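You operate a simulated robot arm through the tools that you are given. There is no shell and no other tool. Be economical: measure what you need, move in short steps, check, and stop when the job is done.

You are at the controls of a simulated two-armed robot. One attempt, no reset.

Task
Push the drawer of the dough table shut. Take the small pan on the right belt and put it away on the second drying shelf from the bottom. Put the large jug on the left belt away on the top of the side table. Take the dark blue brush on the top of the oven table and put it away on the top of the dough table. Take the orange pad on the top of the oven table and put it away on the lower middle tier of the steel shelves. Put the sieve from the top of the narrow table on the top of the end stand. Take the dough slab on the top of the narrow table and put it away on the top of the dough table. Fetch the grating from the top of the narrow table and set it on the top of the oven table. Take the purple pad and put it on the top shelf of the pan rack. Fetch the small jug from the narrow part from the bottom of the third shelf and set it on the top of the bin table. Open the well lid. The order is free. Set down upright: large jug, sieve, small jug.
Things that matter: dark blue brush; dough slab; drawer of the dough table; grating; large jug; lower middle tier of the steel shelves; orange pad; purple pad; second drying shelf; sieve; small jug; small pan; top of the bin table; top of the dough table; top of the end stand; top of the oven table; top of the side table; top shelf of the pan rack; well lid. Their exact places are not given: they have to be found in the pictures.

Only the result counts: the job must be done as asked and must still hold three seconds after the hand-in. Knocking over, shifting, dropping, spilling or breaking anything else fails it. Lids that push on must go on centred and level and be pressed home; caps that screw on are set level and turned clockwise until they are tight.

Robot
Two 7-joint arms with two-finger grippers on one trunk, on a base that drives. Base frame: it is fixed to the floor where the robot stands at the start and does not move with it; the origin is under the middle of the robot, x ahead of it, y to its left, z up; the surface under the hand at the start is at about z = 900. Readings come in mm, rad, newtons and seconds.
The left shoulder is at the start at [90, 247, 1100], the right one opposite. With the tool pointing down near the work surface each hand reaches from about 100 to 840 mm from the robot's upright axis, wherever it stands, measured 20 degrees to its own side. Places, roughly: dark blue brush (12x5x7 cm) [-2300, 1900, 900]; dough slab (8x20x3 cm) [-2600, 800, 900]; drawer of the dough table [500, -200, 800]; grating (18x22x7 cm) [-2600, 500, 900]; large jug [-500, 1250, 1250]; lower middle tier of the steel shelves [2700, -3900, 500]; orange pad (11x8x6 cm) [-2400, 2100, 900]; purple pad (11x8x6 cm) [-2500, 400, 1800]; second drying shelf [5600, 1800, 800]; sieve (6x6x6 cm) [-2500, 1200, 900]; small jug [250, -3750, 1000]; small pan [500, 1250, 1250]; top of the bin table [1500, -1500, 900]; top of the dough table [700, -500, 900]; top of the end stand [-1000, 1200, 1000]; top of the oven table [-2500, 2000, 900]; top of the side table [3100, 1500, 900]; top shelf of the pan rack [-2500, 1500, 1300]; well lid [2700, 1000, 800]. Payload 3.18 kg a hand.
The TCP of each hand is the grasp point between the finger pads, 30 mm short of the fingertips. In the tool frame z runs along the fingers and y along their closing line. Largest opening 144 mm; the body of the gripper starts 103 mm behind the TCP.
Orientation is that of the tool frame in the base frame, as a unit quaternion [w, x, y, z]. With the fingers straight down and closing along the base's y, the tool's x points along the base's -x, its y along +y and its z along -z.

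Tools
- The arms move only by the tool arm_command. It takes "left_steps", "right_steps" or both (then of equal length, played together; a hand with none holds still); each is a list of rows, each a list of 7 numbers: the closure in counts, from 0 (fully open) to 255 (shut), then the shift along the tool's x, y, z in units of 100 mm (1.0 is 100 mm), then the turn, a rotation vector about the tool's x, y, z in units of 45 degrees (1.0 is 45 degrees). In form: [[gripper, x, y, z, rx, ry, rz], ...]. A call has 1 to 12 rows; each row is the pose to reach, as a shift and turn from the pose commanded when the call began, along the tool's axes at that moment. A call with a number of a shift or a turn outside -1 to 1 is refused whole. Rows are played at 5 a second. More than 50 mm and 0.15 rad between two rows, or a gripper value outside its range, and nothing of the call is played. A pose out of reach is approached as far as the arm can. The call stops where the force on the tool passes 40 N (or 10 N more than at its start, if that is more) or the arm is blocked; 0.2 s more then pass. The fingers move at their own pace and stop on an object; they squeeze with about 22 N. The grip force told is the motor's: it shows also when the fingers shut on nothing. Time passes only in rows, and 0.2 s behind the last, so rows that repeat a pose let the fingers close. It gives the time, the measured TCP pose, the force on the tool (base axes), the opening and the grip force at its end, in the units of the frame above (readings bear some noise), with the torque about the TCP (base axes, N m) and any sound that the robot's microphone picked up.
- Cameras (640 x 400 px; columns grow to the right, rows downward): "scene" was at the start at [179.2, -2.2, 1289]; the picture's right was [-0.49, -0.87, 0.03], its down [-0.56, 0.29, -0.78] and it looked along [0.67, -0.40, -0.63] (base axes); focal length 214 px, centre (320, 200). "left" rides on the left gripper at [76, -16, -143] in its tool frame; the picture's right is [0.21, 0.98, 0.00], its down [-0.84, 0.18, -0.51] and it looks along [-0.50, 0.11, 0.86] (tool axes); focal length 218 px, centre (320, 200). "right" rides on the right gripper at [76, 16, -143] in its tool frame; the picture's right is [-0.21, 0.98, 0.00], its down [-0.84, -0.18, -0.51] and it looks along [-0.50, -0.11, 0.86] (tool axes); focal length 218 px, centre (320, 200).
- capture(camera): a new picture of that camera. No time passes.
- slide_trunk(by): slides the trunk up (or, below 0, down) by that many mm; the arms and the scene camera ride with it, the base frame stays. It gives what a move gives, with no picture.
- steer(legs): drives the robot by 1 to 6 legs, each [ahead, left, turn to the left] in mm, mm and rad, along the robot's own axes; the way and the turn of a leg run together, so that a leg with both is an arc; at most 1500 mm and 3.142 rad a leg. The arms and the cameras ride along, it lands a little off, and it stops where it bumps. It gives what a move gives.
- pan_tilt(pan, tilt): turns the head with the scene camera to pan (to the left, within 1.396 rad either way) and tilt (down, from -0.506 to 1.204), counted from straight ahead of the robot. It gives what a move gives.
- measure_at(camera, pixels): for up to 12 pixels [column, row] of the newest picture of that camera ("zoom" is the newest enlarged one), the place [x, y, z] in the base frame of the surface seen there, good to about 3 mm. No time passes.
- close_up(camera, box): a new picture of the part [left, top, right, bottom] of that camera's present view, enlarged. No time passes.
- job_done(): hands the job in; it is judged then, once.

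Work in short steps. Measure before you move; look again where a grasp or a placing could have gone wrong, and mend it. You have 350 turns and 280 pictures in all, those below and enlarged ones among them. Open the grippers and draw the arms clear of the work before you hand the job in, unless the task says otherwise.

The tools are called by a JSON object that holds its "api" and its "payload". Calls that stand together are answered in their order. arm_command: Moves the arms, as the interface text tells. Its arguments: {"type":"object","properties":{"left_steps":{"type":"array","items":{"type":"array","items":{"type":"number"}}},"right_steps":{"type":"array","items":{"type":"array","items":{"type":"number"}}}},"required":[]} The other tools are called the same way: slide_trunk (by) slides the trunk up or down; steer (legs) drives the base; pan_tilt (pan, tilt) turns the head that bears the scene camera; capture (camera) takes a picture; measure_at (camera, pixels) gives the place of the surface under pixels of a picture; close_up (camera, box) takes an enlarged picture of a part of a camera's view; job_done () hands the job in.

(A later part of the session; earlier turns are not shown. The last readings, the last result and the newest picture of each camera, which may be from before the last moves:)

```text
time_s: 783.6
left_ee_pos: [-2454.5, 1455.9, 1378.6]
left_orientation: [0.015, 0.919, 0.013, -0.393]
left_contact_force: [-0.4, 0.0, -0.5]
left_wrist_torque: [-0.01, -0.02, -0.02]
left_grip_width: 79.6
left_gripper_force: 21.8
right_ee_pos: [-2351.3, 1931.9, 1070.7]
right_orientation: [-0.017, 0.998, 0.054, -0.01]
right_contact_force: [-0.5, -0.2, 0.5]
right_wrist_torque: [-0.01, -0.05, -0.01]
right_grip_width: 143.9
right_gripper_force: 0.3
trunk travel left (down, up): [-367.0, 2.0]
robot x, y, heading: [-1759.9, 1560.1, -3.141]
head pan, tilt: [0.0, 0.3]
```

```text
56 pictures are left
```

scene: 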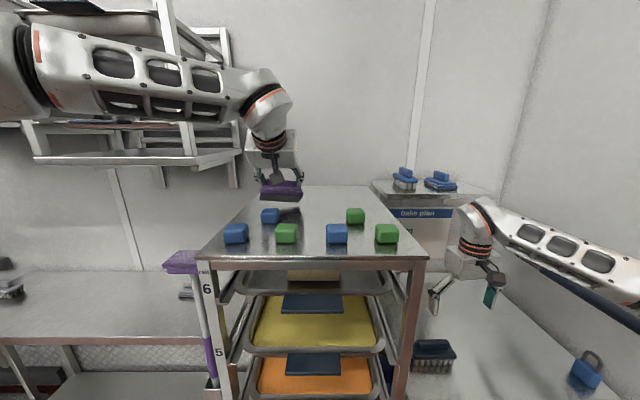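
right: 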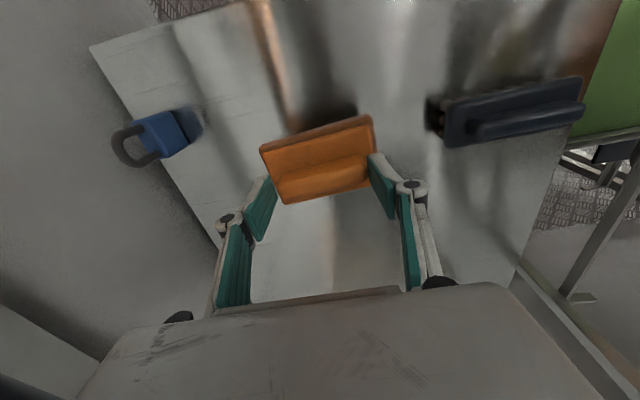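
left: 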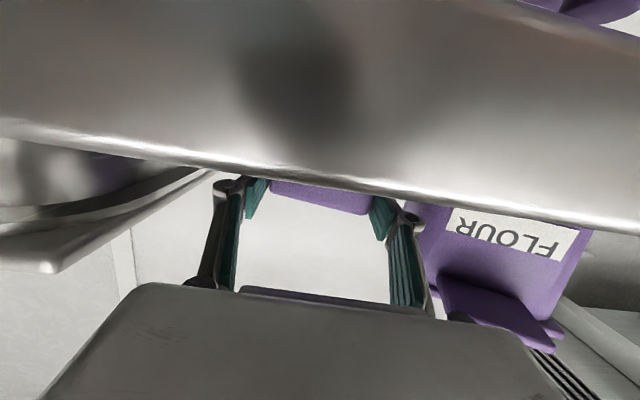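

Nearly there. I lower in small steps to contact, then open slightly and withdraw along the finger axis.

{"api": "arm_command", "payload": {"left_steps": [[255, 0.05, 0, 0.05, 0, 0, 0], [255, 0.1, 0, 0.1, 0, 0, 0], [255, 0.14, 0, 0.14, 0, 0, 0], [255, 0.18, 0, 0.18, 0, 0, 0]]}}

{"api": "arm_command", "payload": {"left_steps": [[200, 0, 0, 0, 0, 0, 0], [95, 0, 0, 0, 0, 0, 0], [90, 0, 0, 0, 0, 0, 0], [90, -0.05, 0, -0.3, 0, 0, 0], [90, -0.1, 0, -0.7, 0, 0, 0]]}}

{"api": "capture", "payload": {"camera": "scene"}}

```text
time_s: 784.5
left_ee_pos: [-2455.7, 1457.7, 1372.0]
left_orientation: [0.012, 0.914, 0.016, -0.405]
left_contact_force: [4.2, -1.2, 11.2]
left_wrist_torque: [0.49, 0.02, -0.18]
left_grip_width: 79.9
left_gripper_force: 21.5
right_ee_pos: [-2352.2, 1931.6, 1069.6]
right_orientation: [-0.016, 0.998, 0.052, -0.011]
right_contact_force: [-0.8, -0.9, 0.6]
right_wrist_torque: [0.02, -0.07, 0.01]
right_grip_width: 144.1
right_gripper_force: 0.0
trunk travel left (down, up): [-367.0, 2.0]
robot x, y, heading: [-1761.8, 1556.8, -3.142]
head pan, tilt: [0.0, 0.3]
stopped in row 4 (left hand): the force on the tool passed its limit at 44 N (the readings are from after the stop); the commanded pose is now the measured one
```

```text
time_s: 785.7
left_ee_pos: [-2410.4, 1457.2, 1422.4]
left_orientation: [0.013, 0.915, 0.015, -0.403]
left_contact_force: [0.8, 0.1, -0.1]
left_wrist_torque: [0.0, 0.02, -0.01]
left_grip_width: 93.1
left_gripper_force: 0.0
right_ee_pos: [-2352.3, 1931.7, 1071.1]
right_orientation: [-0.016, 0.998, 0.052, -0.012]
right_contact_force: [0.4, 0.2, 0.7]
right_wrist_torque: [0.0, 0.03, 0.0]
right_grip_width: 144.1
right_gripper_force: 0.1
trunk travel left (down, up): [-367.0, 2.0]
robot x, y, heading: [-1758.9, 1563.2, -3.143]
head pan, tilt: [0.0, 0.3]
```

```text
55 pictures are left
```

scene: 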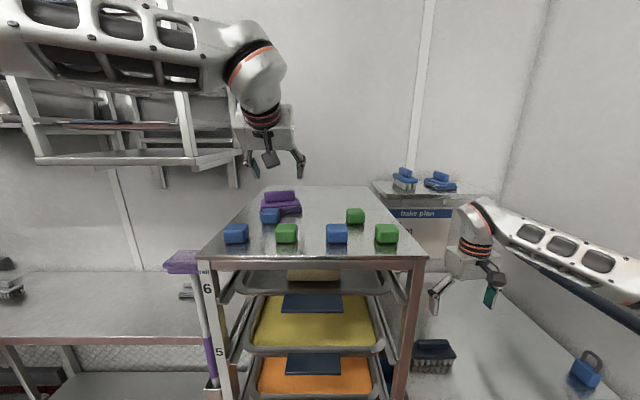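

The purple pad rests on the rack top and the others didn't move. Next the brush: I position the right hand above it.

{"api": "arm_command", "payload": {"left_steps": [[90, -0.35, 0, -0.35, 0, 0, 0], [90, -0.7, 0, -0.69, 0, 0, 0]], "right_steps": [[90, 0, 0, 0, 0, 0, 0], [90, 0, 0, 0, 0, 0, 0]]}}

{"api": "steer", "payload": {"legs": [[-62, 49, 0]]}}

{"api": "capture", "payload": {"camera": "right"}}

```text
time_s: 786.3
left_ee_pos: [-2408.1, 1462.7, 1520.9]
left_orientation: [0.012, 0.916, 0.013, -0.402]
left_contact_force: [0.1, 0.4, 0.4]
left_wrist_torque: [0.0, -0.06, 0.0]
left_grip_width: 93.4
left_gripper_force: 0.0
right_ee_pos: [-2352.1, 1932.4, 1071.0]
right_orientation: [-0.015, 0.998, 0.053, -0.01]
right_contact_force: [-0.2, 0.3, 0.0]
right_wrist_torque: [0.02, 0.02, 0.0]
right_grip_width: 93.3
right_gripper_force: 0.0
trunk travel left (down, up): [-367.0, 2.0]
robot x, y, heading: [-1758.2, 1557.7, -3.139]
head pan, tilt: [0.0, 0.3]
```

```text
time_s: 787.4
left_ee_pos: [-2345.7, 1411.0, 1520.9]
left_orientation: [0.012, 0.915, 0.015, -0.404]
left_contact_force: [-0.2, -0.2, -1.0]
left_wrist_torque: [-0.01, -0.02, 0.01]
left_grip_width: 93.1
left_gripper_force: 0.0
right_ee_pos: [-2290.3, 1882.2, 1070.1]
right_orientation: [-0.015, 0.998, 0.053, -0.01]
right_contact_force: [0.4, -0.1, 0.1]
right_wrist_torque: [-0.01, -0.01, -0.01]
right_grip_width: 93.3
right_gripper_force: 0.1
trunk travel left (down, up): [-367.0, 2.0]
robot x, y, heading: [-1700.1, 1513.4, -3.141]
head pan, tilt: [0.0, 0.3]
```

```text
54 pictures are left
```

right: 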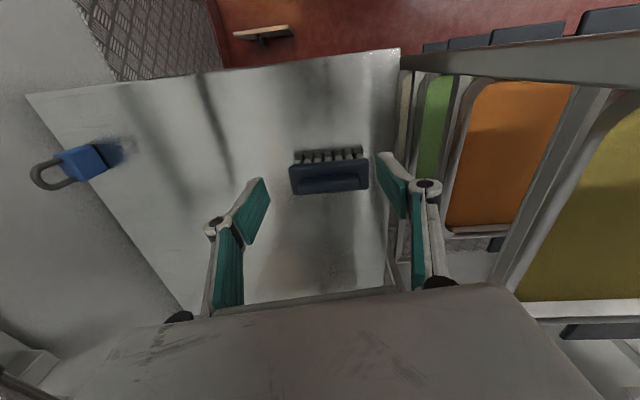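

I measure the brush.

{"api": "measure_at", "payload": {"camera": "right", "pixels": [[330, 183], [300, 184], [360, 180], [293, 172], [367, 170], [330, 165], [262, 33], [240, 33], [288, 30]]}}

```text
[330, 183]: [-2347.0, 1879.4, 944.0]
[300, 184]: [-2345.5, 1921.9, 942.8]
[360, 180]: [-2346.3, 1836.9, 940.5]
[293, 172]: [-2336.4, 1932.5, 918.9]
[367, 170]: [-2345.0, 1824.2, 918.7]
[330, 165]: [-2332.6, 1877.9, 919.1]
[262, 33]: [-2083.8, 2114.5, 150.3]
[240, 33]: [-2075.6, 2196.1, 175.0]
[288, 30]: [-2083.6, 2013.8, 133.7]
```

Brush block centre ≈(-2354, 1879), top z 944. I drive 63 mm forward, open wider, descend and grip it.

{"api": "steer", "payload": {"legs": [[63, 3, 0]]}}

{"api": "arm_command", "payload": {"right_steps": [[30, 0, 0, 0.4, 0, 0, 0], [30, 0, 0, 0.8, 0, 0, 0], [30, 0, 0, 0.99, 0, 0, 0]]}}

{"api": "capture", "payload": {"camera": "right"}}

```text
time_s: 788.4
left_ee_pos: [-2410.7, 1409.0, 1519.0]
left_orientation: [0.013, 0.915, 0.016, -0.402]
left_contact_force: [-1.0, 0.3, -0.1]
left_wrist_torque: [-0.03, -0.02, 0.02]
left_grip_width: 93.3
left_gripper_force: 0.1
right_ee_pos: [-2354.3, 1880.4, 1070.0]
right_orientation: [-0.016, 0.998, 0.052, -0.01]
right_contact_force: [0.1, -0.2, -0.6]
right_wrist_torque: [-0.01, -0.04, -0.01]
right_grip_width: 93.2
right_gripper_force: 0.0
trunk travel left (down, up): [-367.0, 2.0]
robot x, y, heading: [-1763.3, 1508.5, -3.138]
head pan, tilt: [0.0, 0.3]
```

```text
time_s: 789.2
left_ee_pos: [-2407.8, 1409.2, 1521.0]
left_orientation: [0.013, 0.915, 0.016, -0.402]
left_contact_force: [-0.3, 0.4, -0.3]
left_wrist_torque: [0.02, 0.0, 0.03]
left_grip_width: 93.1
left_gripper_force: 0.1
right_ee_pos: [-2354.4, 1885.0, 972.0]
right_orientation: [-0.016, 0.998, 0.052, -0.011]
right_contact_force: [0.5, -0.1, 0.2]
right_wrist_torque: [0.01, -0.04, -0.01]
right_grip_width: 126.9
right_gripper_force: 0.0
trunk travel left (down, up): [-367.0, 2.0]
robot x, y, heading: [-1757.9, 1508.5, -3.143]
head pan, tilt: [0.0, 0.3]
```

```text
53 pictures are left
```

right: 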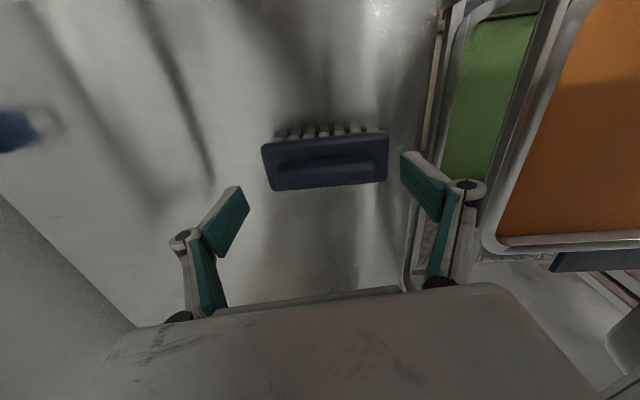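

I shift 14 mm back, descend so the fingers straddle the brush body, and close.

{"api": "arm_command", "payload": {"right_steps": [[30, 0.14, 0, 0.1, 0, 0, 0], [30, 0.14, 0.02, 0.45, 0, 0, 0], [255, 0.14, 0.02, 0.45, 0, 0, 0], [255, 0.14, 0.02, 0.45, 0, 0, 0], [255, 0.14, 0.02, 0.45, 0, 0, 0], [255, 0.14, 0.02, 0.1, 0, 0, 0], [255, 0.14, 0.02, -0.3, 0, 0, 0]]}}

{"api": "capture", "payload": {"camera": "right"}}

```text
time_s: 790.8
left_ee_pos: [-2408.1, 1408.4, 1520.9]
left_orientation: [0.013, 0.915, 0.015, -0.402]
left_contact_force: [0.8, -0.4, 0.0]
left_wrist_torque: [0.02, 0.04, 0.01]
left_grip_width: 93.1
left_gripper_force: 0.1
right_ee_pos: [-2338.8, 1881.7, 1001.0]
right_orientation: [-0.016, 0.998, 0.054, -0.011]
right_contact_force: [0.8, -0.5, -1.5]
right_wrist_torque: [0.01, 0.01, -0.01]
right_grip_width: 106.4
right_gripper_force: 22.4
trunk travel left (down, up): [-367.0, 2.0]
robot x, y, heading: [-1761.9, 1508.8, -3.139]
head pan, tilt: [0.0, 0.3]
```

```text
52 pictures are left
```

right: 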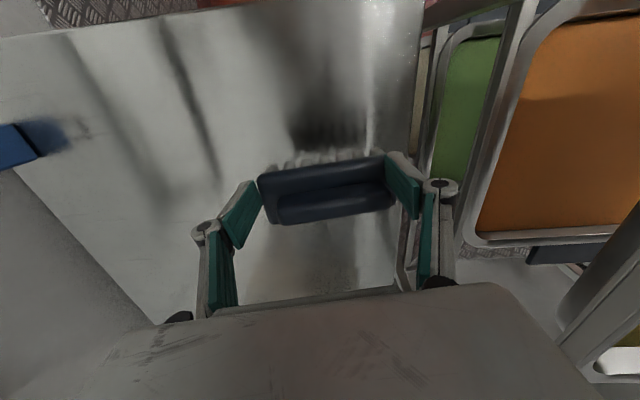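

Brush is held. I raise the right hand, back off and strafe south, raising and pitching the left hand to fix the displaced FLOUR tub on the way.

{"api": "steer", "payload": {"legs": [[-280, 0, 0], [0, 500, 0], [0, 450, 0]]}}

{"api": "arm_command", "payload": {"left_steps": [[0, -0.25, 0, -0.22, 0, -0.1, 0], [0, -0.5, 0, -0.44, 0, -0.2, 0], [0, -0.75, 0, -0.65, 0, -0.25, 0]]}}

{"api": "arm_command", "payload": {"left_steps": [[0, -0.28, 0, -0.17, 0, -0.08, 0], [0, -0.56, 0, -0.34, 0, -0.17, 0], [0, -0.85, 0, -0.52, 0, -0.25, 0]]}}

{"api": "arm_command", "payload": {"left_steps": [[0, -0.31, 0, -0.12, 0, -0.07, 0], [0, -0.62, 0, -0.24, 0, -0.14, 0], [0, -0.93, 0, -0.36, 0, -0.2, 0]]}}

{"api": "capture", "payload": {"camera": "left"}}

```text
time_s: 801.5
left_ee_pos: [-2125.8, 434.6, 1519.6]
left_orientation: [0.013, 0.915, 0.017, -0.402]
left_contact_force: [0.6, -0.3, 0.2]
left_wrist_torque: [-0.01, 0.04, -0.02]
left_grip_width: 93.2
left_gripper_force: 0.0
right_ee_pos: [-2059.2, 907.7, 1002.2]
right_orientation: [-0.016, 0.998, 0.055, -0.011]
right_contact_force: [-0.6, -0.5, -0.7]
right_wrist_torque: [0.0, -0.03, -0.02]
right_grip_width: 106.1
right_gripper_force: 22.5
trunk travel left (down, up): [-367.0, 2.0]
robot x, y, heading: [-1478.0, 539.4, -3.138]
head pan, tilt: [0.0, 0.3]
```

```text
time_s: 802.3
left_ee_pos: [-2128.6, 436.7, 1619.6]
left_orientation: [0.015, 0.871, 0.015, -0.49]
left_contact_force: [0.0, -0.3, -0.3]
left_wrist_torque: [0.02, 0.01, 0.01]
left_grip_width: 143.8
left_gripper_force: 0.0
right_ee_pos: [-2057.5, 909.4, 1001.9]
right_orientation: [-0.016, 0.998, 0.055, -0.011]
right_contact_force: [0.3, 0.4, -1.4]
right_wrist_torque: [-0.01, -0.02, -0.03]
right_grip_width: 106.0
right_gripper_force: 22.0
trunk travel left (down, up): [-367.0, 2.0]
robot x, y, heading: [-1482.0, 534.7, -3.14]
head pan, tilt: [0.0, 0.3]
```

```text
time_s: 803.1
left_ee_pos: [-2126.5, 436.7, 1721.9]
left_orientation: [0.017, 0.819, 0.014, -0.573]
left_contact_force: [-0.3, 0.6, 0.2]
left_wrist_torque: [-0.02, 0.01, 0.03]
left_grip_width: 144.1
left_gripper_force: 0.0
right_ee_pos: [-2059.0, 909.1, 1001.4]
right_orientation: [-0.016, 0.998, 0.055, -0.01]
right_contact_force: [0.2, 0.6, -2.0]
right_wrist_torque: [0.01, -0.02, 0.0]
right_grip_width: 105.8
right_gripper_force: 21.4
trunk travel left (down, up): [-367.0, 2.0]
robot x, y, heading: [-1477.1, 537.3, -3.136]
head pan, tilt: [0.0, 0.3]
```

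```text
time_s: 803.9
left_ee_pos: [-2112.5, 417.5, 1822.0]
left_orientation: [0.014, 0.77, 0.014, -0.637]
left_contact_force: [0.0, -1.8, 0.2]
left_wrist_torque: [0.05, 0.0, -0.1]
left_grip_width: 143.9
left_gripper_force: 0.0
left hand out of reach, approached as far as the arm can: row 3
right_ee_pos: [-2057.5, 905.7, 1002.7]
right_orientation: [-0.017, 0.998, 0.054, -0.011]
right_contact_force: [0.1, -0.1, -0.3]
right_wrist_torque: [0.02, 0.01, -0.01]
right_grip_width: 106.0
right_gripper_force: 21.9
trunk travel left (down, up): [-367.0, 2.0]
robot x, y, heading: [-1479.6, 535.8, -3.14]
head pan, tilt: [0.0, 0.3]
```

```text
51 pictures are left
```

left: 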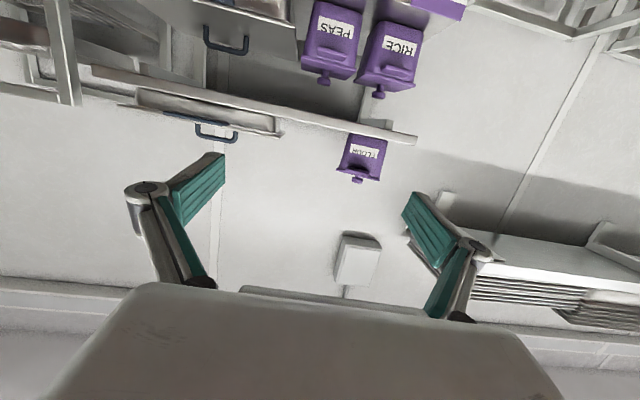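

I take a zoomed scene view of the tub to measure its present pose.

{"api": "pan_tilt", "payload": {"pan": 0.2, "tilt": -0.2}}

{"api": "close_up", "payload": {"camera": "scene", "box": [280, 130, 400, 220]}}

```text
time_s: 804.8
left_ee_pos: [-2116.4, 419.8, 1819.0]
left_orientation: [0.016, 0.771, 0.014, -0.636]
left_contact_force: [0.1, 0.6, -0.5]
left_wrist_torque: [0.01, 0.01, -0.07]
left_grip_width: 144.1
left_gripper_force: 0.1
right_ee_pos: [-2058.0, 908.0, 1002.0]
right_orientation: [-0.016, 0.998, 0.054, -0.01]
right_contact_force: [0.8, -0.3, -0.3]
right_wrist_torque: [0.01, 0.01, -0.01]
right_grip_width: 105.5
right_gripper_force: 22.2
trunk travel left (down, up): [-367.0, 2.0]
robot x, y, heading: [-1480.2, 535.9, -3.132]
head pan, tilt: [0.201, -0.201]
```

```text
4.44 times, centred on (340, 175) of scene
```

zoom: 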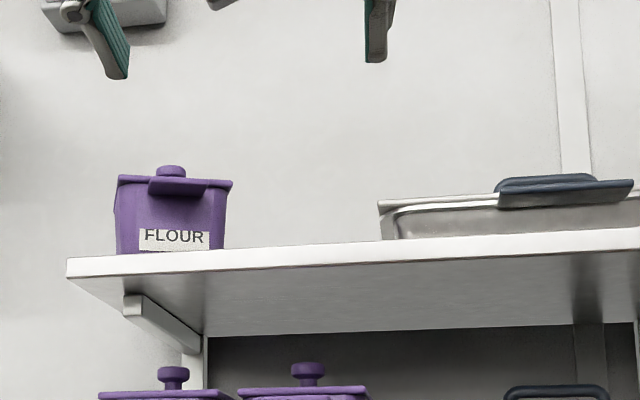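

I measure the tub's corners.

{"api": "measure_at", "payload": {"camera": "zoom", "pixels": [[132, 235], [218, 235], [175, 215], [120, 215], [222, 200], [180, 186], [152, 187], [205, 187], [170, 172], [230, 186], [119, 181]]}}

```text
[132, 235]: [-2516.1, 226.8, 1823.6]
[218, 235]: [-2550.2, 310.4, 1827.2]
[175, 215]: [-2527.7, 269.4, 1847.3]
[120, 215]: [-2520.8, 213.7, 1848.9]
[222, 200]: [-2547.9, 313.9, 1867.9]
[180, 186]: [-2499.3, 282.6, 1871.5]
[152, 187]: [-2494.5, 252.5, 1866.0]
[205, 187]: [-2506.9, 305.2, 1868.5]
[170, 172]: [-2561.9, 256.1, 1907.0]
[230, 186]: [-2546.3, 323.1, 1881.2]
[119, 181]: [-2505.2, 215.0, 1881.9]
```

Tub is turned ~22° with its centre ~20 mm off. I'll grip its body with the left hand yawed to match, and turn it back. First I shift the hand left 160 mm and yaw it.

{"api": "arm_command", "payload": {"left_steps": [[0, -0.05, 0.3, 0, -0.08, 0, 0], [0, -0.1, 0.6, 0, -0.16, 0, 0], [0, -0.14, 0.9, 0, -0.24, 0, 0]]}}

{"api": "arm_command", "payload": {"left_steps": [[0, 0, 0.25, 0, -0.08, 0, 0], [0, 0, 0.5, 0, -0.16, 0, 0], [0, 0, 0.6, 0, -0.25, 0, 0]]}}

{"api": "steer", "payload": {"legs": [[260, 0, 0]]}}

{"api": "capture", "payload": {"camera": "left"}}

```text
time_s: 805.6
left_ee_pos: [-2115.3, 333.1, 1825.7]
left_orientation: [0.09, 0.767, 0.072, -0.632]
left_contact_force: [-0.9, -0.6, -0.1]
left_wrist_torque: [0.01, -0.01, -0.02]
left_grip_width: 143.7
left_gripper_force: 0.0
left hand out of reach, approached as far as the arm can: row 2, 3
right_ee_pos: [-2058.2, 907.9, 1001.2]
right_orientation: [-0.016, 0.998, 0.055, -0.011]
right_contact_force: [0.3, -0.4, -0.9]
right_wrist_torque: [0.01, -0.08, 0.03]
right_grip_width: 105.6
right_gripper_force: 22.2
trunk travel left (down, up): [-367.0, 2.0]
robot x, y, heading: [-1477.7, 536.1, -3.137]
head pan, tilt: [0.201, -0.201]
```

```text
time_s: 806.4
left_ee_pos: [-2102.6, 274.9, 1828.0]
left_orientation: [0.165, 0.755, 0.133, -0.621]
left_contact_force: [-0.5, -0.2, 0.5]
left_wrist_torque: [0.0, 0.0, 0.03]
left_grip_width: 144.2
left_gripper_force: 0.1
right_ee_pos: [-2058.6, 909.2, 1001.0]
right_orientation: [-0.017, 0.998, 0.055, -0.011]
right_contact_force: [0.1, 0.5, -1.5]
right_wrist_torque: [-0.02, -0.06, 0.02]
right_grip_width: 105.6
right_gripper_force: 22.4
trunk travel left (down, up): [-367.0, 2.0]
robot x, y, heading: [-1479.4, 538.6, -3.135]
head pan, tilt: [0.201, -0.201]
```

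```text
time_s: 808.3
left_ee_pos: [-2364.2, 271.4, 1828.3]
left_orientation: [0.166, 0.754, 0.135, -0.621]
left_contact_force: [-0.1, 0.0, -0.4]
left_wrist_torque: [0.04, 0.02, 0.04]
left_grip_width: 144.0
left_gripper_force: 0.0
right_ee_pos: [-2322.0, 906.1, 1001.6]
right_orientation: [-0.015, 0.998, 0.055, -0.01]
right_contact_force: [-1.0, 0.5, -1.9]
right_wrist_torque: [0.03, 0.0, 0.01]
right_grip_width: 105.6
right_gripper_force: 21.7
trunk travel left (down, up): [-367.0, 2.0]
robot x, y, heading: [-1743.8, 535.1, -3.135]
head pan, tilt: [0.201, -0.201]
```

```text
49 pictures are left
```

left: 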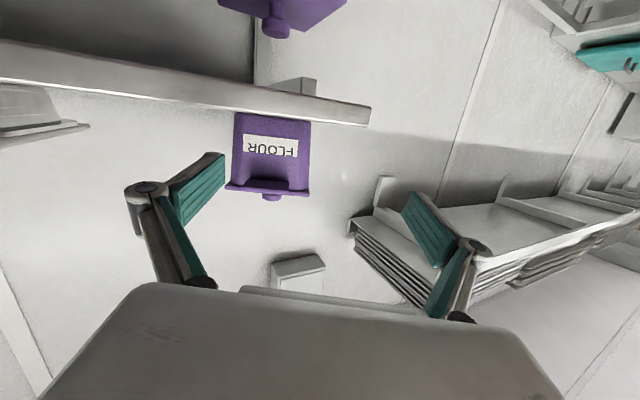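

The hand is yawed 25°, matching the tub. I shift the base right 63 mm to line up with its axis, then advance halfway and check.

{"api": "steer", "payload": {"legs": [[28, -63, 0], [80, 37, 0]]}}

{"api": "capture", "payload": {"camera": "left"}}

```text
time_s: 810.2
left_ee_pos: [-2472.3, 297.7, 1827.7]
left_orientation: [0.165, 0.754, 0.134, -0.621]
left_contact_force: [-0.5, 0.2, -1.0]
left_wrist_torque: [-0.03, 0.0, 0.05]
left_grip_width: 144.0
left_gripper_force: 0.0
right_ee_pos: [-2429.9, 933.1, 1000.7]
right_orientation: [-0.017, 0.998, 0.055, -0.01]
right_contact_force: [-0.3, 0.1, -1.1]
right_wrist_torque: [0.02, -0.04, 0.01]
right_grip_width: 105.4
right_gripper_force: 22.0
trunk travel left (down, up): [-367.0, 2.0]
robot x, y, heading: [-1849.5, 560.4, -3.137]
head pan, tilt: [0.201, -0.201]
```

```text
48 pictures are left
```

left: 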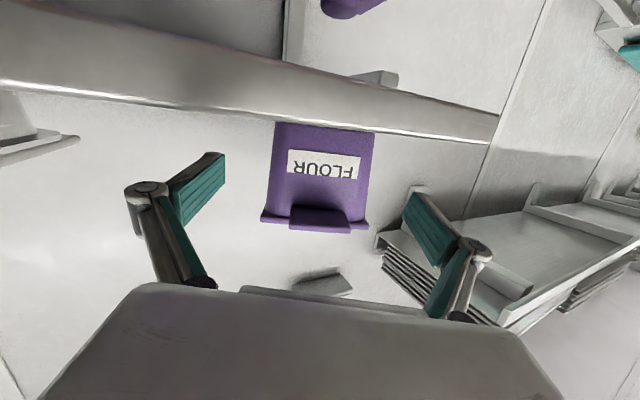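

Perfectly centred. I advance 90 mm, grip the tub, lift a few mm, turn it clockwise 22° and set it back ~16 mm forward.

{"api": "steer", "payload": {"legs": [[82, 38, 0]]}}

{"api": "arm_command", "payload": {"left_steps": [[60, 0, 0, 0, 0, 0, 0], [255, 0, 0, 0, 0, 0, 0], [255, 0, 0, 0, 0, 0, 0], [255, -0.06, 0, -0.01, 0, 0, 0], [255, -0.06, 0, -0.05, 0.12, 0, 0], [255, -0.06, 0, -0.1, 0.25, 0, 0], [255, -0.06, 0, -0.14, 0.38, 0, 0], [255, -0.06, 0, -0.15, 0.5, 0, 0], [255, 0.0, 0, -0.15, 0.5, 0, 0], [255, 0.02, 0, -0.15, 0.5, 0, 0]]}}

{"api": "capture", "payload": {"camera": "left"}}

```text
time_s: 811.4
left_ee_pos: [-2548.9, 262.0, 1825.5]
left_orientation: [0.163, 0.759, 0.132, -0.617]
left_contact_force: [0.3, 1.0, -0.2]
left_wrist_torque: [0.02, 0.03, -0.06]
left_grip_width: 143.8
left_gripper_force: 0.1
right_ee_pos: [-2506.5, 895.4, 1000.7]
right_orientation: [-0.017, 0.998, 0.055, -0.009]
right_contact_force: [0.3, -0.1, -0.8]
right_wrist_torque: [0.04, -0.06, 0.0]
right_grip_width: 105.3
right_gripper_force: 21.9
trunk travel left (down, up): [-367.0, 2.0]
robot x, y, heading: [-1925.8, 525.0, -3.14]
head pan, tilt: [0.201, -0.201]
stopped in leg 1: the force on the tool passed its limit at 71 N (the readings are from after the stop); the commanded pose is now the measured one
```

```text
time_s: 813.6
left_ee_pos: [-2541.5, 256.0, 1823.0]
left_orientation: [0.026, 0.773, 0.02, -0.634]
left_contact_force: [-1.6, 4.1, 8.2]
left_wrist_torque: [0.27, -0.31, 0.06]
left_grip_width: 111.3
left_gripper_force: 21.8
left hand out of reach, approached as far as the arm can: row 4, 7, 8, 9, 10
right_ee_pos: [-2506.7, 897.9, 1001.1]
right_orientation: [-0.016, 0.998, 0.054, -0.01]
right_contact_force: [-0.7, -0.2, 0.2]
right_wrist_torque: [-0.02, -0.04, -0.02]
right_grip_width: 105.3
right_gripper_force: 22.4
trunk travel left (down, up): [-367.0, 2.0]
robot x, y, heading: [-1925.5, 525.3, -3.135]
head pan, tilt: [0.201, -0.201]
```

```text
47 pictures are left
```

left: 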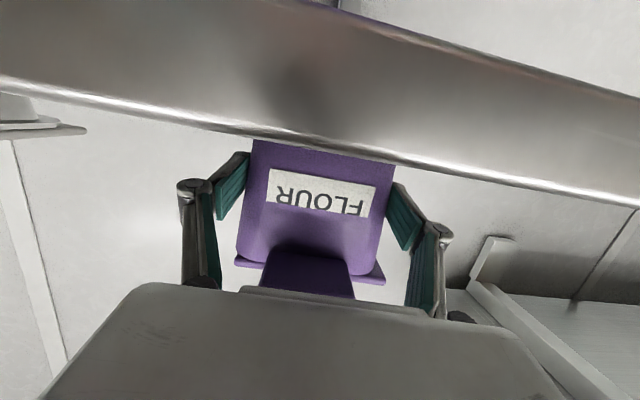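

The tub turned with the hand and faces straight now. I open, back away and measure it.

{"api": "arm_command", "payload": {"left_steps": [[120, 0, 0, 0, 0, 0, 0], [0, 0, 0, 0, 0, 0, 0], [0, 0, 0, 0, 0, 0, 0]]}}

{"api": "steer", "payload": {"legs": [[-440, 0, 0]]}}

{"api": "close_up", "payload": {"camera": "scene", "box": [260, 120, 400, 230]}}

{"api": "measure_at", "payload": {"camera": "zoom", "pixels": [[150, 215], [235, 210], [190, 205], [190, 170], [250, 190], [255, 205], [215, 172], [160, 175]]}}

```text
time_s: 814.4
left_ee_pos: [-2543.0, 253.5, 1822.6]
left_orientation: [0.027, 0.773, 0.021, -0.633]
left_contact_force: [0.3, 0.2, 0.5]
left_wrist_torque: [-0.02, 0.0, 0.02]
left_grip_width: 144.3
left_gripper_force: 0.1
right_ee_pos: [-2504.9, 896.3, 1000.4]
right_orientation: [-0.016, 0.998, 0.054, -0.011]
right_contact_force: [0.7, -0.4, -1.0]
right_wrist_torque: [0.01, -0.03, -0.02]
right_grip_width: 105.3
right_gripper_force: 21.4
trunk travel left (down, up): [-367.0, 2.0]
robot x, y, heading: [-1930.8, 524.9, -3.136]
head pan, tilt: [0.201, -0.201]
```

```text
time_s: 817.0
left_ee_pos: [-2106.0, 252.0, 1822.1]
left_orientation: [0.03, 0.774, 0.024, -0.632]
left_contact_force: [-0.6, 0.6, 0.2]
left_wrist_torque: [-0.01, 0.04, 0.02]
left_grip_width: 143.6
left_gripper_force: 0.0
right_ee_pos: [-2075.8, 895.5, 1001.1]
right_orientation: [-0.015, 0.998, 0.059, -0.01]
right_contact_force: [0.0, -0.7, -1.0]
right_wrist_torque: [0.01, 0.02, 0.02]
right_grip_width: 105.2
right_gripper_force: 21.4
trunk travel left (down, up): [-367.0, 2.0]
robot x, y, heading: [-1492.6, 526.9, -3.133]
head pan, tilt: [0.201, -0.201]
```

```text
3.64 times, centred on (330, 175) of scene
```

zoom: 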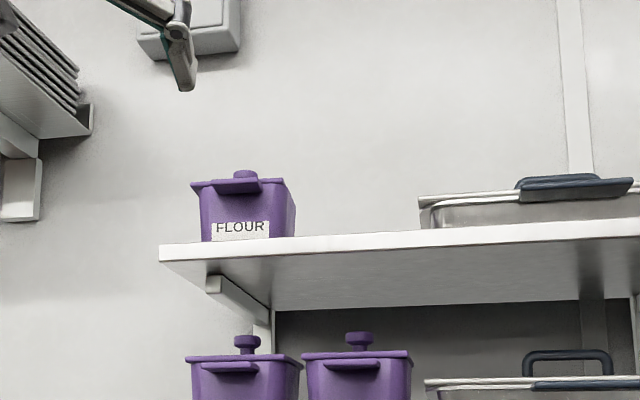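

```text
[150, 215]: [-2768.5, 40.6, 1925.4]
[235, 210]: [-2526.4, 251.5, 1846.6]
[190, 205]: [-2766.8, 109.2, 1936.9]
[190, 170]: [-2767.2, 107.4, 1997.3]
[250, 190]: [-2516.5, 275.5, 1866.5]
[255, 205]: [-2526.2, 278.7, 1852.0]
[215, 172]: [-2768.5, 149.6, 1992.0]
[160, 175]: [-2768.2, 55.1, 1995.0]
```

It faces straight like originally. I measure its edges for a final comparison.

{"api": "measure_at", "payload": {"camera": "zoom", "pixels": [[207, 225], [265, 222], [285, 215], [238, 187], [258, 186], [220, 190], [245, 174]]}}

```text
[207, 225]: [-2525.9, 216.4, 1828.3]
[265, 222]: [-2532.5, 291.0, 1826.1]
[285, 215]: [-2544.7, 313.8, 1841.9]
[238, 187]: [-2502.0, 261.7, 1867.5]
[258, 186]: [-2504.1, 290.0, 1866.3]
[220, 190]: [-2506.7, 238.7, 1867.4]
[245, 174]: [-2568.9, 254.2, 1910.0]
```

The tub is ~22 mm further back than at first. I regrip it straight on and pull it 22 mm forward.

{"api": "steer", "payload": {"legs": [[300, -8, 0], [132, 0, 0]]}}

{"api": "arm_command", "payload": {"left_steps": [[60, 0, 0, 0, 0, 0, 0], [255, 0, 0, 0, 0, 0, 0], [255, 0, 0, 0, 0, 0, 0], [255, 0, 0, 0, 0, 0, 0]]}}

{"api": "steer", "payload": {"legs": [[-22, 0, 0]]}}

{"api": "arm_command", "payload": {"left_steps": [[120, 0, 0, 0, 0, 0, 0], [0, 0, 0, 0, 0, 0, 0], [0, 0, 0, 0, 0, 0, 0]]}}

{"api": "steer", "payload": {"legs": [[-420, 8, 0]]}}

{"api": "close_up", "payload": {"camera": "scene", "box": [260, 120, 400, 230]}}

{"api": "measure_at", "payload": {"camera": "zoom", "pixels": [[207, 225], [265, 222], [285, 215], [238, 187], [258, 186], [245, 174], [235, 210]]}}

```text
time_s: 819.9
left_ee_pos: [-2534.8, 255.2, 1821.2]
left_orientation: [0.03, 0.773, 0.025, -0.633]
left_contact_force: [-0.5, 0.0, -0.8]
left_wrist_torque: [0.01, 0.03, 0.01]
left_grip_width: 143.8
left_gripper_force: 0.1
right_ee_pos: [-2504.8, 898.9, 1000.9]
right_orientation: [-0.016, 0.998, 0.058, -0.011]
right_contact_force: [0.2, -0.2, -0.6]
right_wrist_torque: [0.01, 0.02, 0.0]
right_grip_width: 104.9
right_gripper_force: 22.1
trunk travel left (down, up): [-367.0, 2.0]
robot x, y, heading: [-1924.3, 526.9, -3.126]
head pan, tilt: [0.201, -0.201]
```

```text
time_s: 820.9
left_ee_pos: [-2537.4, 254.5, 1821.7]
left_orientation: [0.029, 0.774, 0.024, -0.632]
left_contact_force: [0.1, 0.6, -0.9]
left_wrist_torque: [0.02, -0.23, 0.0]
left_grip_width: 111.1
left_gripper_force: 22.4
right_ee_pos: [-2505.0, 898.8, 1001.5]
right_orientation: [-0.016, 0.998, 0.059, -0.012]
right_contact_force: [-0.5, 0.2, -0.6]
right_wrist_torque: [-0.01, 0.0, 0.0]
right_grip_width: 105.2
right_gripper_force: 22.0
trunk travel left (down, up): [-367.0, 2.0]
robot x, y, heading: [-1921.2, 531.1, -3.135]
head pan, tilt: [0.201, -0.201]
```

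```text
time_s: 821.7
left_ee_pos: [-2515.9, 255.3, 1820.7]
left_orientation: [0.029, 0.774, 0.024, -0.632]
left_contact_force: [0.6, 0.8, -6.0]
left_wrist_torque: [0.02, -0.2, 0.03]
left_grip_width: 111.0
left_gripper_force: 22.3
right_ee_pos: [-2483.0, 898.1, 1000.5]
right_orientation: [-0.016, 0.998, 0.059, -0.009]
right_contact_force: [-1.0, -0.8, -0.9]
right_wrist_torque: [0.01, -0.01, -0.04]
right_grip_width: 105.2
right_gripper_force: 22.1
trunk travel left (down, up): [-367.0, 2.0]
robot x, y, heading: [-1899.2, 532.5, -3.131]
head pan, tilt: [0.201, -0.201]
```

```text
time_s: 822.5
left_ee_pos: [-2516.8, 254.3, 1821.7]
left_orientation: [0.03, 0.774, 0.025, -0.632]
left_contact_force: [-0.2, 0.5, -0.2]
left_wrist_torque: [-0.02, 0.03, 0.02]
left_grip_width: 143.8
left_gripper_force: 0.1
right_ee_pos: [-2483.0, 898.7, 1001.0]
right_orientation: [-0.015, 0.998, 0.058, -0.01]
right_contact_force: [-0.2, -0.2, -1.5]
right_wrist_torque: [0.02, -0.02, 0.03]
right_grip_width: 105.1
right_gripper_force: 22.0
trunk travel left (down, up): [-367.0, 2.0]
robot x, y, heading: [-1903.1, 528.9, -3.136]
head pan, tilt: [0.201, -0.201]
```

```text
time_s: 825.1
left_ee_pos: [-2097.7, 250.0, 1821.3]
left_orientation: [0.031, 0.774, 0.026, -0.631]
left_contact_force: [0.5, -0.1, 0.6]
left_wrist_torque: [-0.03, 0.01, 0.01]
left_grip_width: 143.9
left_gripper_force: 0.1
right_ee_pos: [-2068.7, 893.5, 1001.8]
right_orientation: [-0.016, 0.998, 0.061, -0.011]
right_contact_force: [1.0, 0.0, -1.1]
right_wrist_torque: [0.04, -0.05, 0.0]
right_grip_width: 105.0
right_gripper_force: 22.2
trunk travel left (down, up): [-367.0, 2.0]
robot x, y, heading: [-1486.5, 532.9, -3.122]
head pan, tilt: [0.201, -0.201]
```

```text
3.64 times, centred on (330, 175) of scene
```

zoom: 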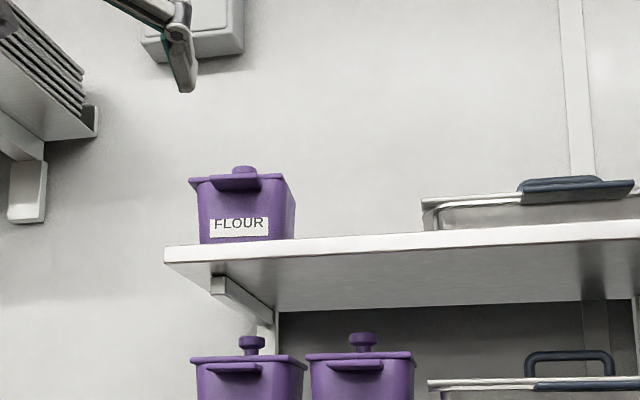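

```text
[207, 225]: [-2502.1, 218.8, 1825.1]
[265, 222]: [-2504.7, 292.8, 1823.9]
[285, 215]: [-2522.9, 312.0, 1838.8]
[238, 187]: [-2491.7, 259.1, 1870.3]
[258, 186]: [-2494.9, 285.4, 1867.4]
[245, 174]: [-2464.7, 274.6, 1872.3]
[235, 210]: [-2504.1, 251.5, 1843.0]
```

The tub is back to within about a centimetre. Now I take the brush to the dough table: lower the left hand, and drive round to face the table.

{"api": "arm_command", "payload": {"left_steps": [[0, 0.31, 0, 0.08, 0, 0.08, 0], [0, 0.62, 0, 0.16, 0, 0.16, 0], [0, 0.93, 0, 0.24, 0, 0.25, 0]]}}

{"api": "arm_command", "payload": {"left_steps": [[0, 0.3, -0.1, 0.14, 0, 0.08, 0], [0, 0.6, -0.2, 0.27, 0, 0.16, 0], [0, 0.88, -0.3, 0.4, 0, 0.25, 0]]}}

{"api": "arm_command", "payload": {"left_steps": [[0, 0.27, -0.1, 0.2, 0, 0, 0], [0, 0.54, -0.2, 0.4, 0, 0, 0], [0, 0.8, -0.3, 0.6, 0, 0, 0]]}}

{"api": "steer", "payload": {"legs": [[-350, 60, 0], [0, 150, 0], [0, 0, 1.57], [0, 0, 1.55], [1000, 0, 0]]}}

```text
time_s: 825.9
left_ee_pos: [-2104.3, 245.9, 1724.5]
left_orientation: [0.028, 0.832, 0.029, -0.553]
left_contact_force: [0.4, -0.7, -0.2]
left_wrist_torque: [-0.02, -0.01, -0.03]
left_grip_width: 143.9
left_gripper_force: 0.0
right_ee_pos: [-2069.5, 892.4, 1000.8]
right_orientation: [-0.016, 0.998, 0.061, -0.01]
right_contact_force: [0.2, -0.1, -0.7]
right_wrist_torque: [0.06, -0.04, 0.0]
right_grip_width: 105.2
right_gripper_force: 22.0
trunk travel left (down, up): [-367.0, 2.0]
robot x, y, heading: [-1483.6, 527.3, -3.126]
head pan, tilt: [0.201, -0.201]
```

```text
time_s: 826.7
left_ee_pos: [-2107.8, 275.0, 1625.9]
left_orientation: [0.026, 0.883, 0.033, -0.467]
left_contact_force: [0.0, -0.5, -0.5]
left_wrist_torque: [0.03, -0.01, 0.0]
left_grip_width: 143.9
left_gripper_force: 0.1
right_ee_pos: [-2069.9, 893.9, 999.8]
right_orientation: [-0.016, 0.998, 0.06, -0.01]
right_contact_force: [-0.5, 1.0, -1.3]
right_wrist_torque: [-0.02, -0.03, 0.01]
right_grip_width: 105.2
right_gripper_force: 21.7
trunk travel left (down, up): [-367.0, 2.0]
robot x, y, heading: [-1480.4, 531.0, -3.127]
head pan, tilt: [0.201, -0.201]
```

```text
time_s: 827.5
left_ee_pos: [-2116.1, 304.2, 1526.2]
left_orientation: [0.025, 0.883, 0.032, -0.468]
left_contact_force: [-0.1, 0.0, 0.8]
left_wrist_torque: [-0.01, 0.01, 0.01]
left_grip_width: 144.2
left_gripper_force: 0.0
right_ee_pos: [-2068.6, 893.4, 1000.5]
right_orientation: [-0.016, 0.998, 0.061, -0.01]
right_contact_force: [0.3, 0.9, -0.7]
right_wrist_torque: [-0.03, -0.03, -0.02]
right_grip_width: 105.2
right_gripper_force: 21.9
trunk travel left (down, up): [-367.0, 2.0]
robot x, y, heading: [-1486.3, 528.2, -3.126]
head pan, tilt: [0.201, -0.201]
```

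```text
time_s: 843.7
left_ee_pos: [506.5, 516.9, 1527.4]
left_orientation: [0.468, -0.021, 0.883, 0.019]
left_contact_force: [-0.5, 0.2, -0.6]
left_wrist_torque: [-0.04, 0.04, 0.01]
left_grip_width: 143.9
left_gripper_force: 0.1
right_ee_pos: [444.4, -70.0, 1001.1]
right_orientation: [0.01, -0.048, 0.999, -0.017]
right_contact_force: [0.9, 0.7, -1.1]
right_wrist_torque: [0.01, 0.01, 0.01]
right_grip_width: 104.7
right_gripper_force: 21.7
trunk travel left (down, up): [-367.0, 2.0]
robot x, y, heading: [-129.5, 310.2, -0.009]
head pan, tilt: [0.201, -0.201]
```

I raise the right hand 70 mm, drive to x≈790 and turn south to face the table.

{"api": "arm_command", "payload": {"right_steps": [[255, 0, 0, -0.35, 0, 0, 0], [255, 0, 0, -0.75, 0, 0, 0]]}}

{"api": "steer", "payload": {"legs": [[920, 60, 0], [0, 0, -0.8], [0, 0, -0.76]]}}

{"api": "pan_tilt", "payload": {"pan": -0.3, "tilt": 0.6}}

{"api": "capture", "payload": {"camera": "scene"}}

```text
time_s: 844.3
left_ee_pos: [505.9, 516.1, 1527.9]
left_orientation: [0.468, -0.021, 0.883, 0.02]
left_contact_force: [0.8, 0.0, 0.6]
left_wrist_torque: [0.0, 0.02, 0.01]
left_grip_width: 143.8
left_gripper_force: 0.1
right_ee_pos: [441.3, -66.9, 1075.1]
right_orientation: [0.01, -0.047, 0.999, -0.017]
right_contact_force: [-0.8, 0.6, -0.8]
right_wrist_torque: [-0.01, 0.05, -0.03]
right_grip_width: 104.6
right_gripper_force: 22.1
trunk travel left (down, up): [-367.0, 2.0]
robot x, y, heading: [-133.3, 311.3, -0.007]
head pan, tilt: [0.201, -0.201]
```

```text
time_s: 853.4
left_ee_pos: [1005.8, -277.8, 1527.4]
left_orientation: [0.343, 0.616, 0.633, -0.32]
left_contact_force: [-0.4, -0.1, -0.7]
left_wrist_torque: [0.01, -0.02, 0.03]
left_grip_width: 144.0
left_gripper_force: 0.0
right_ee_pos: [422.4, -201.7, 1073.9]
right_orientation: [-0.003, 0.679, 0.734, -0.018]
right_contact_force: [-0.6, 0.2, -1.3]
right_wrist_torque: [0.01, 0.04, 0.03]
right_grip_width: 104.8
right_gripper_force: 21.6
trunk travel left (down, up): [-367.0, 2.0]
robot x, y, heading: [808.8, 364.2, -1.6]
head pan, tilt: [0.201, -0.201]
```

```text
time_s: 854.5
left_ee_pos: [1004.6, -276.9, 1528.1]
left_orientation: [0.342, 0.616, 0.633, -0.321]
left_contact_force: [0.3, -0.2, -0.7]
left_wrist_torque: [-0.01, -0.01, 0.02]
left_grip_width: 144.1
left_gripper_force: 0.1
right_ee_pos: [422.4, -202.3, 1075.0]
right_orientation: [-0.004, 0.679, 0.733, -0.019]
right_contact_force: [-0.6, 0.1, -0.4]
right_wrist_torque: [0.01, -0.01, -0.03]
right_grip_width: 104.7
right_gripper_force: 21.6
trunk travel left (down, up): [-367.0, 2.0]
robot x, y, heading: [812.3, 362.8, -1.594]
head pan, tilt: [-0.3, 0.6]
```

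```text
44 pictures are left
```

scene: 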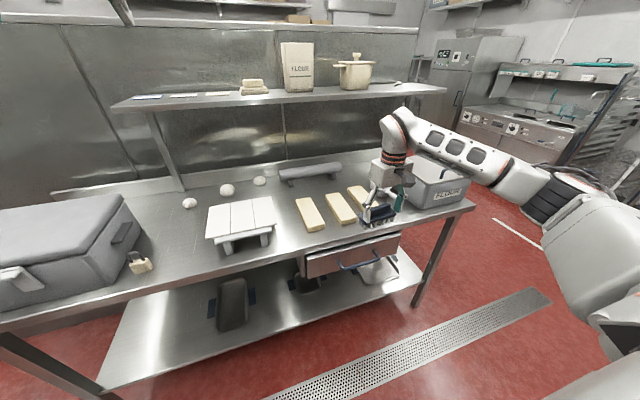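

I measure free spots and the overhead shelf's front edge.

{"api": "measure_at", "payload": {"camera": "scene", "pixels": [[280, 102], [350, 99], [325, 187], [350, 182], [300, 192], [287, 222], [285, 205], [310, 230], [310, 175], [268, 245], [372, 180], [345, 222]]}}

```text
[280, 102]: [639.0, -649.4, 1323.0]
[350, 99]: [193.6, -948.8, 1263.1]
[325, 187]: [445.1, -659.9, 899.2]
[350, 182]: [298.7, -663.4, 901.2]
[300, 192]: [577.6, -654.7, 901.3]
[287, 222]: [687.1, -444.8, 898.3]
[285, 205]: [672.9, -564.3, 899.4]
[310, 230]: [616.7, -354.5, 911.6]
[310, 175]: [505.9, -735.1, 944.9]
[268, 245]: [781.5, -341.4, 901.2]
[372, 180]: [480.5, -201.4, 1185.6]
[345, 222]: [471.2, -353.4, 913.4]
```

Free strip behind the slabs at y≈-620 (shelf edge y -649, z 1323 stays clear). I drive forward 300 mm and extend the right arm 120 mm.

{"api": "steer", "payload": {"legs": [[0, 0, 0.02], [300, 20, 0]]}}

{"api": "arm_command", "payload": {"right_steps": [[255, -0.3, 0, 0.15, 0, 0, 0], [255, -0.6, 0, 0.3, 0, 0, 0], [255, -0.95, 0, 0.5, 0, 0, 0]]}}

{"api": "capture", "payload": {"camera": "right"}}

```text
time_s: 856.9
left_ee_pos: [1038.9, -572.5, 1528.0]
left_orientation: [0.345, 0.608, 0.64, -0.317]
left_contact_force: [0.2, 0.1, -0.5]
left_wrist_torque: [0.01, 0.0, 0.0]
left_grip_width: 143.9
left_gripper_force: 0.1
right_ee_pos: [453.6, -509.7, 1074.8]
right_orientation: [-0.004, 0.671, 0.741, -0.019]
right_contact_force: [0.2, 0.0, -1.3]
right_wrist_torque: [0.02, 0.03, 0.0]
right_grip_width: 104.8
right_gripper_force: 21.8
trunk travel left (down, up): [-367.0, 2.0]
robot x, y, heading: [828.2, 67.8, -1.575]
head pan, tilt: [-0.3, 0.6]
```

```text
time_s: 857.7
left_ee_pos: [1038.8, -572.3, 1525.2]
left_orientation: [0.345, 0.608, 0.64, -0.317]
left_contact_force: [-0.1, -0.2, -0.2]
left_wrist_torque: [0.04, 0.05, -0.05]
left_grip_width: 144.0
left_gripper_force: 0.0
right_ee_pos: [463.1, -605.7, 1028.6]
right_orientation: [-0.006, 0.671, 0.741, -0.018]
right_contact_force: [-0.9, -1.4, -0.2]
right_wrist_torque: [0.05, 0.02, 0.01]
right_grip_width: 104.6
right_gripper_force: 22.6
trunk travel left (down, up): [-367.0, 2.0]
robot x, y, heading: [826.4, 63.3, -1.577]
head pan, tilt: [-0.3, 0.6]
```

```text
43 pictures are left
```

right: 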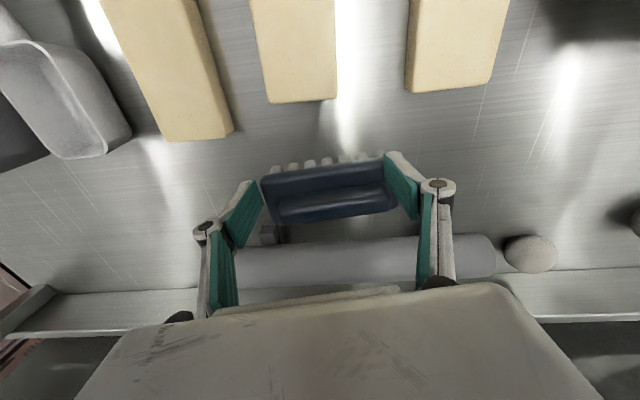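

Brush hangs between slab ends and roller. I lower 80 mm to contact and release.

{"api": "arm_command", "payload": {"right_steps": [[255, 0, 0, 0.35, 0, 0, 0], [255, 0, 0, 0.65, 0, 0, 0], [255, 0, 0, 0.75, 0, 0, 0], [255, 0, 0, 0.82, 0, 0, 0], [255, 0, 0, 0.87, 0, 0, 0]]}}

{"api": "arm_command", "payload": {"right_steps": [[150, 0, 0, 0, 0, 0, 0], [20, 0, 0, 0, 0, 0, 0], [20, 0, 0, 0, 0, 0, 0], [20, 0, 0, -0.45, 0, 0, 0], [20, 0, 0, -0.9, 0, 0, 0]]}}

{"api": "capture", "payload": {"camera": "right"}}

```text
time_s: 858.9
left_ee_pos: [1039.8, -568.6, 1528.0]
left_orientation: [0.346, 0.607, 0.641, -0.317]
left_contact_force: [-0.2, 1.1, -0.5]
left_wrist_torque: [0.03, -0.02, 0.04]
left_grip_width: 144.2
left_gripper_force: 0.0
right_ee_pos: [462.2, -606.7, 942.0]
right_orientation: [-0.002, 0.67, 0.743, -0.019]
right_contact_force: [7.8, -2.2, 21.3]
right_wrist_torque: [0.07, -0.48, -0.03]
right_grip_width: 133.0
right_gripper_force: 21.9
trunk travel left (down, up): [-367.0, 2.0]
robot x, y, heading: [828.8, 63.2, -1.574]
head pan, tilt: [-0.3, 0.6]
```

```text
time_s: 860.1
left_ee_pos: [1038.8, -570.8, 1527.7]
left_orientation: [0.347, 0.607, 0.641, -0.317]
left_contact_force: [-0.3, -0.1, 0.2]
left_wrist_torque: [-0.02, 0.0, -0.01]
left_grip_width: 143.9
left_gripper_force: 0.0
right_ee_pos: [462.3, -602.9, 1028.0]
right_orientation: [-0.006, 0.671, 0.741, -0.02]
right_contact_force: [0.8, 0.0, 0.5]
right_wrist_torque: [-0.01, -0.03, 0.0]
right_grip_width: 132.8
right_gripper_force: 0.1
trunk travel left (down, up): [-367.0, 2.0]
robot x, y, heading: [826.0, 64.4, -1.579]
head pan, tilt: [-0.3, 0.6]
```

```text
42 pictures are left
```

right: 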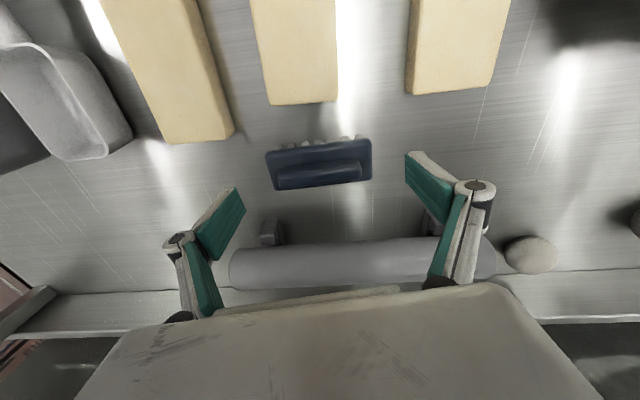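

The brush lies on the dough table. Now the grating: I back off, turn west and drive back to the west aisle.

{"api": "steer", "payload": {"legs": [[-260, 0, 0], [0, 0, -0.8], [0, 0, -0.765], [1250, 0, 0], [1050, 0, 0]]}}

{"api": "arm_command", "payload": {"right_steps": [[0, 0.2, 0, 0, 0, 0, 0], [0, 0.4, 0, 0, 0, 0, 0], [0, 0.6, 0, 0, 0, 0, 0]]}}

{"api": "pan_tilt", "payload": {"pan": -1.0, "tilt": 0.5}}

{"api": "capture", "payload": {"camera": "scene"}}

```text
time_s: 877.1
left_ee_pos: [-2113.2, 190.6, 1527.7]
left_orientation: [0.013, 0.883, 0.008, -0.468]
left_contact_force: [0.0, 0.1, -0.2]
left_wrist_torque: [0.01, -0.02, -0.01]
left_grip_width: 144.0
left_gripper_force: 0.1
right_ee_pos: [-2125.6, 766.2, 1026.6]
right_orientation: [-0.016, 0.999, 0.034, -0.01]
right_contact_force: [-0.1, 0.2, -0.1]
right_wrist_torque: [0.02, -0.04, -0.01]
right_grip_width: 132.7
right_gripper_force: 0.0
trunk travel left (down, up): [-367.0, 2.0]
robot x, y, heading: [-1472.5, 379.9, 3.105]
head pan, tilt: [-0.3, 0.6]
```

```text
time_s: 877.9
left_ee_pos: [-2110.9, 190.7, 1528.6]
left_orientation: [0.014, 0.883, 0.009, -0.47]
left_contact_force: [-0.2, 0.0, 1.7]
left_wrist_torque: [-0.02, -0.01, 0.01]
left_grip_width: 144.2
left_gripper_force: 0.0
right_ee_pos: [-2064.6, 770.3, 1025.7]
right_orientation: [-0.016, 0.999, 0.034, -0.01]
right_contact_force: [0.4, 0.9, 0.8]
right_wrist_torque: [-0.03, 0.02, 0.01]
right_grip_width: 143.9
right_gripper_force: 0.1
trunk travel left (down, up): [-367.0, 2.0]
robot x, y, heading: [-1475.0, 381.1, 3.103]
head pan, tilt: [-0.3, 0.6]
```

```text
time_s: 878.9
left_ee_pos: [-2110.8, 189.6, 1527.1]
left_orientation: [0.013, 0.883, 0.008, -0.469]
left_contact_force: [0.2, 0.2, -0.3]
left_wrist_torque: [0.0, 0.03, -0.01]
left_grip_width: 144.3
left_gripper_force: 0.1
right_ee_pos: [-2066.7, 768.6, 1026.2]
right_orientation: [-0.017, 0.999, 0.034, -0.01]
right_contact_force: [0.4, -0.7, -0.4]
right_wrist_torque: [0.05, 0.04, 0.03]
right_grip_width: 144.0
right_gripper_force: 0.0
trunk travel left (down, up): [-367.0, 2.0]
robot x, y, heading: [-1468.5, 380.9, 3.103]
head pan, tilt: [-1.0, 0.499]
```

```text
41 pictures are left
```

scene: 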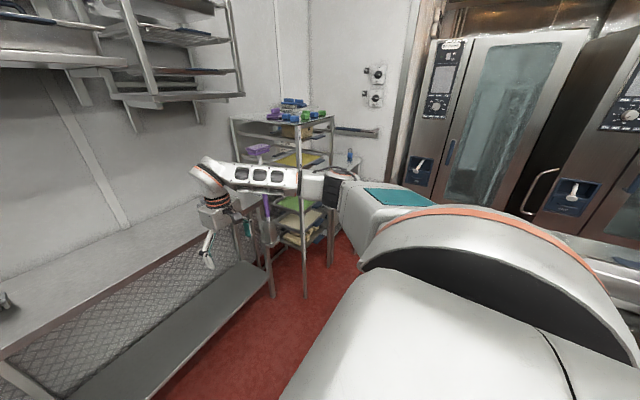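

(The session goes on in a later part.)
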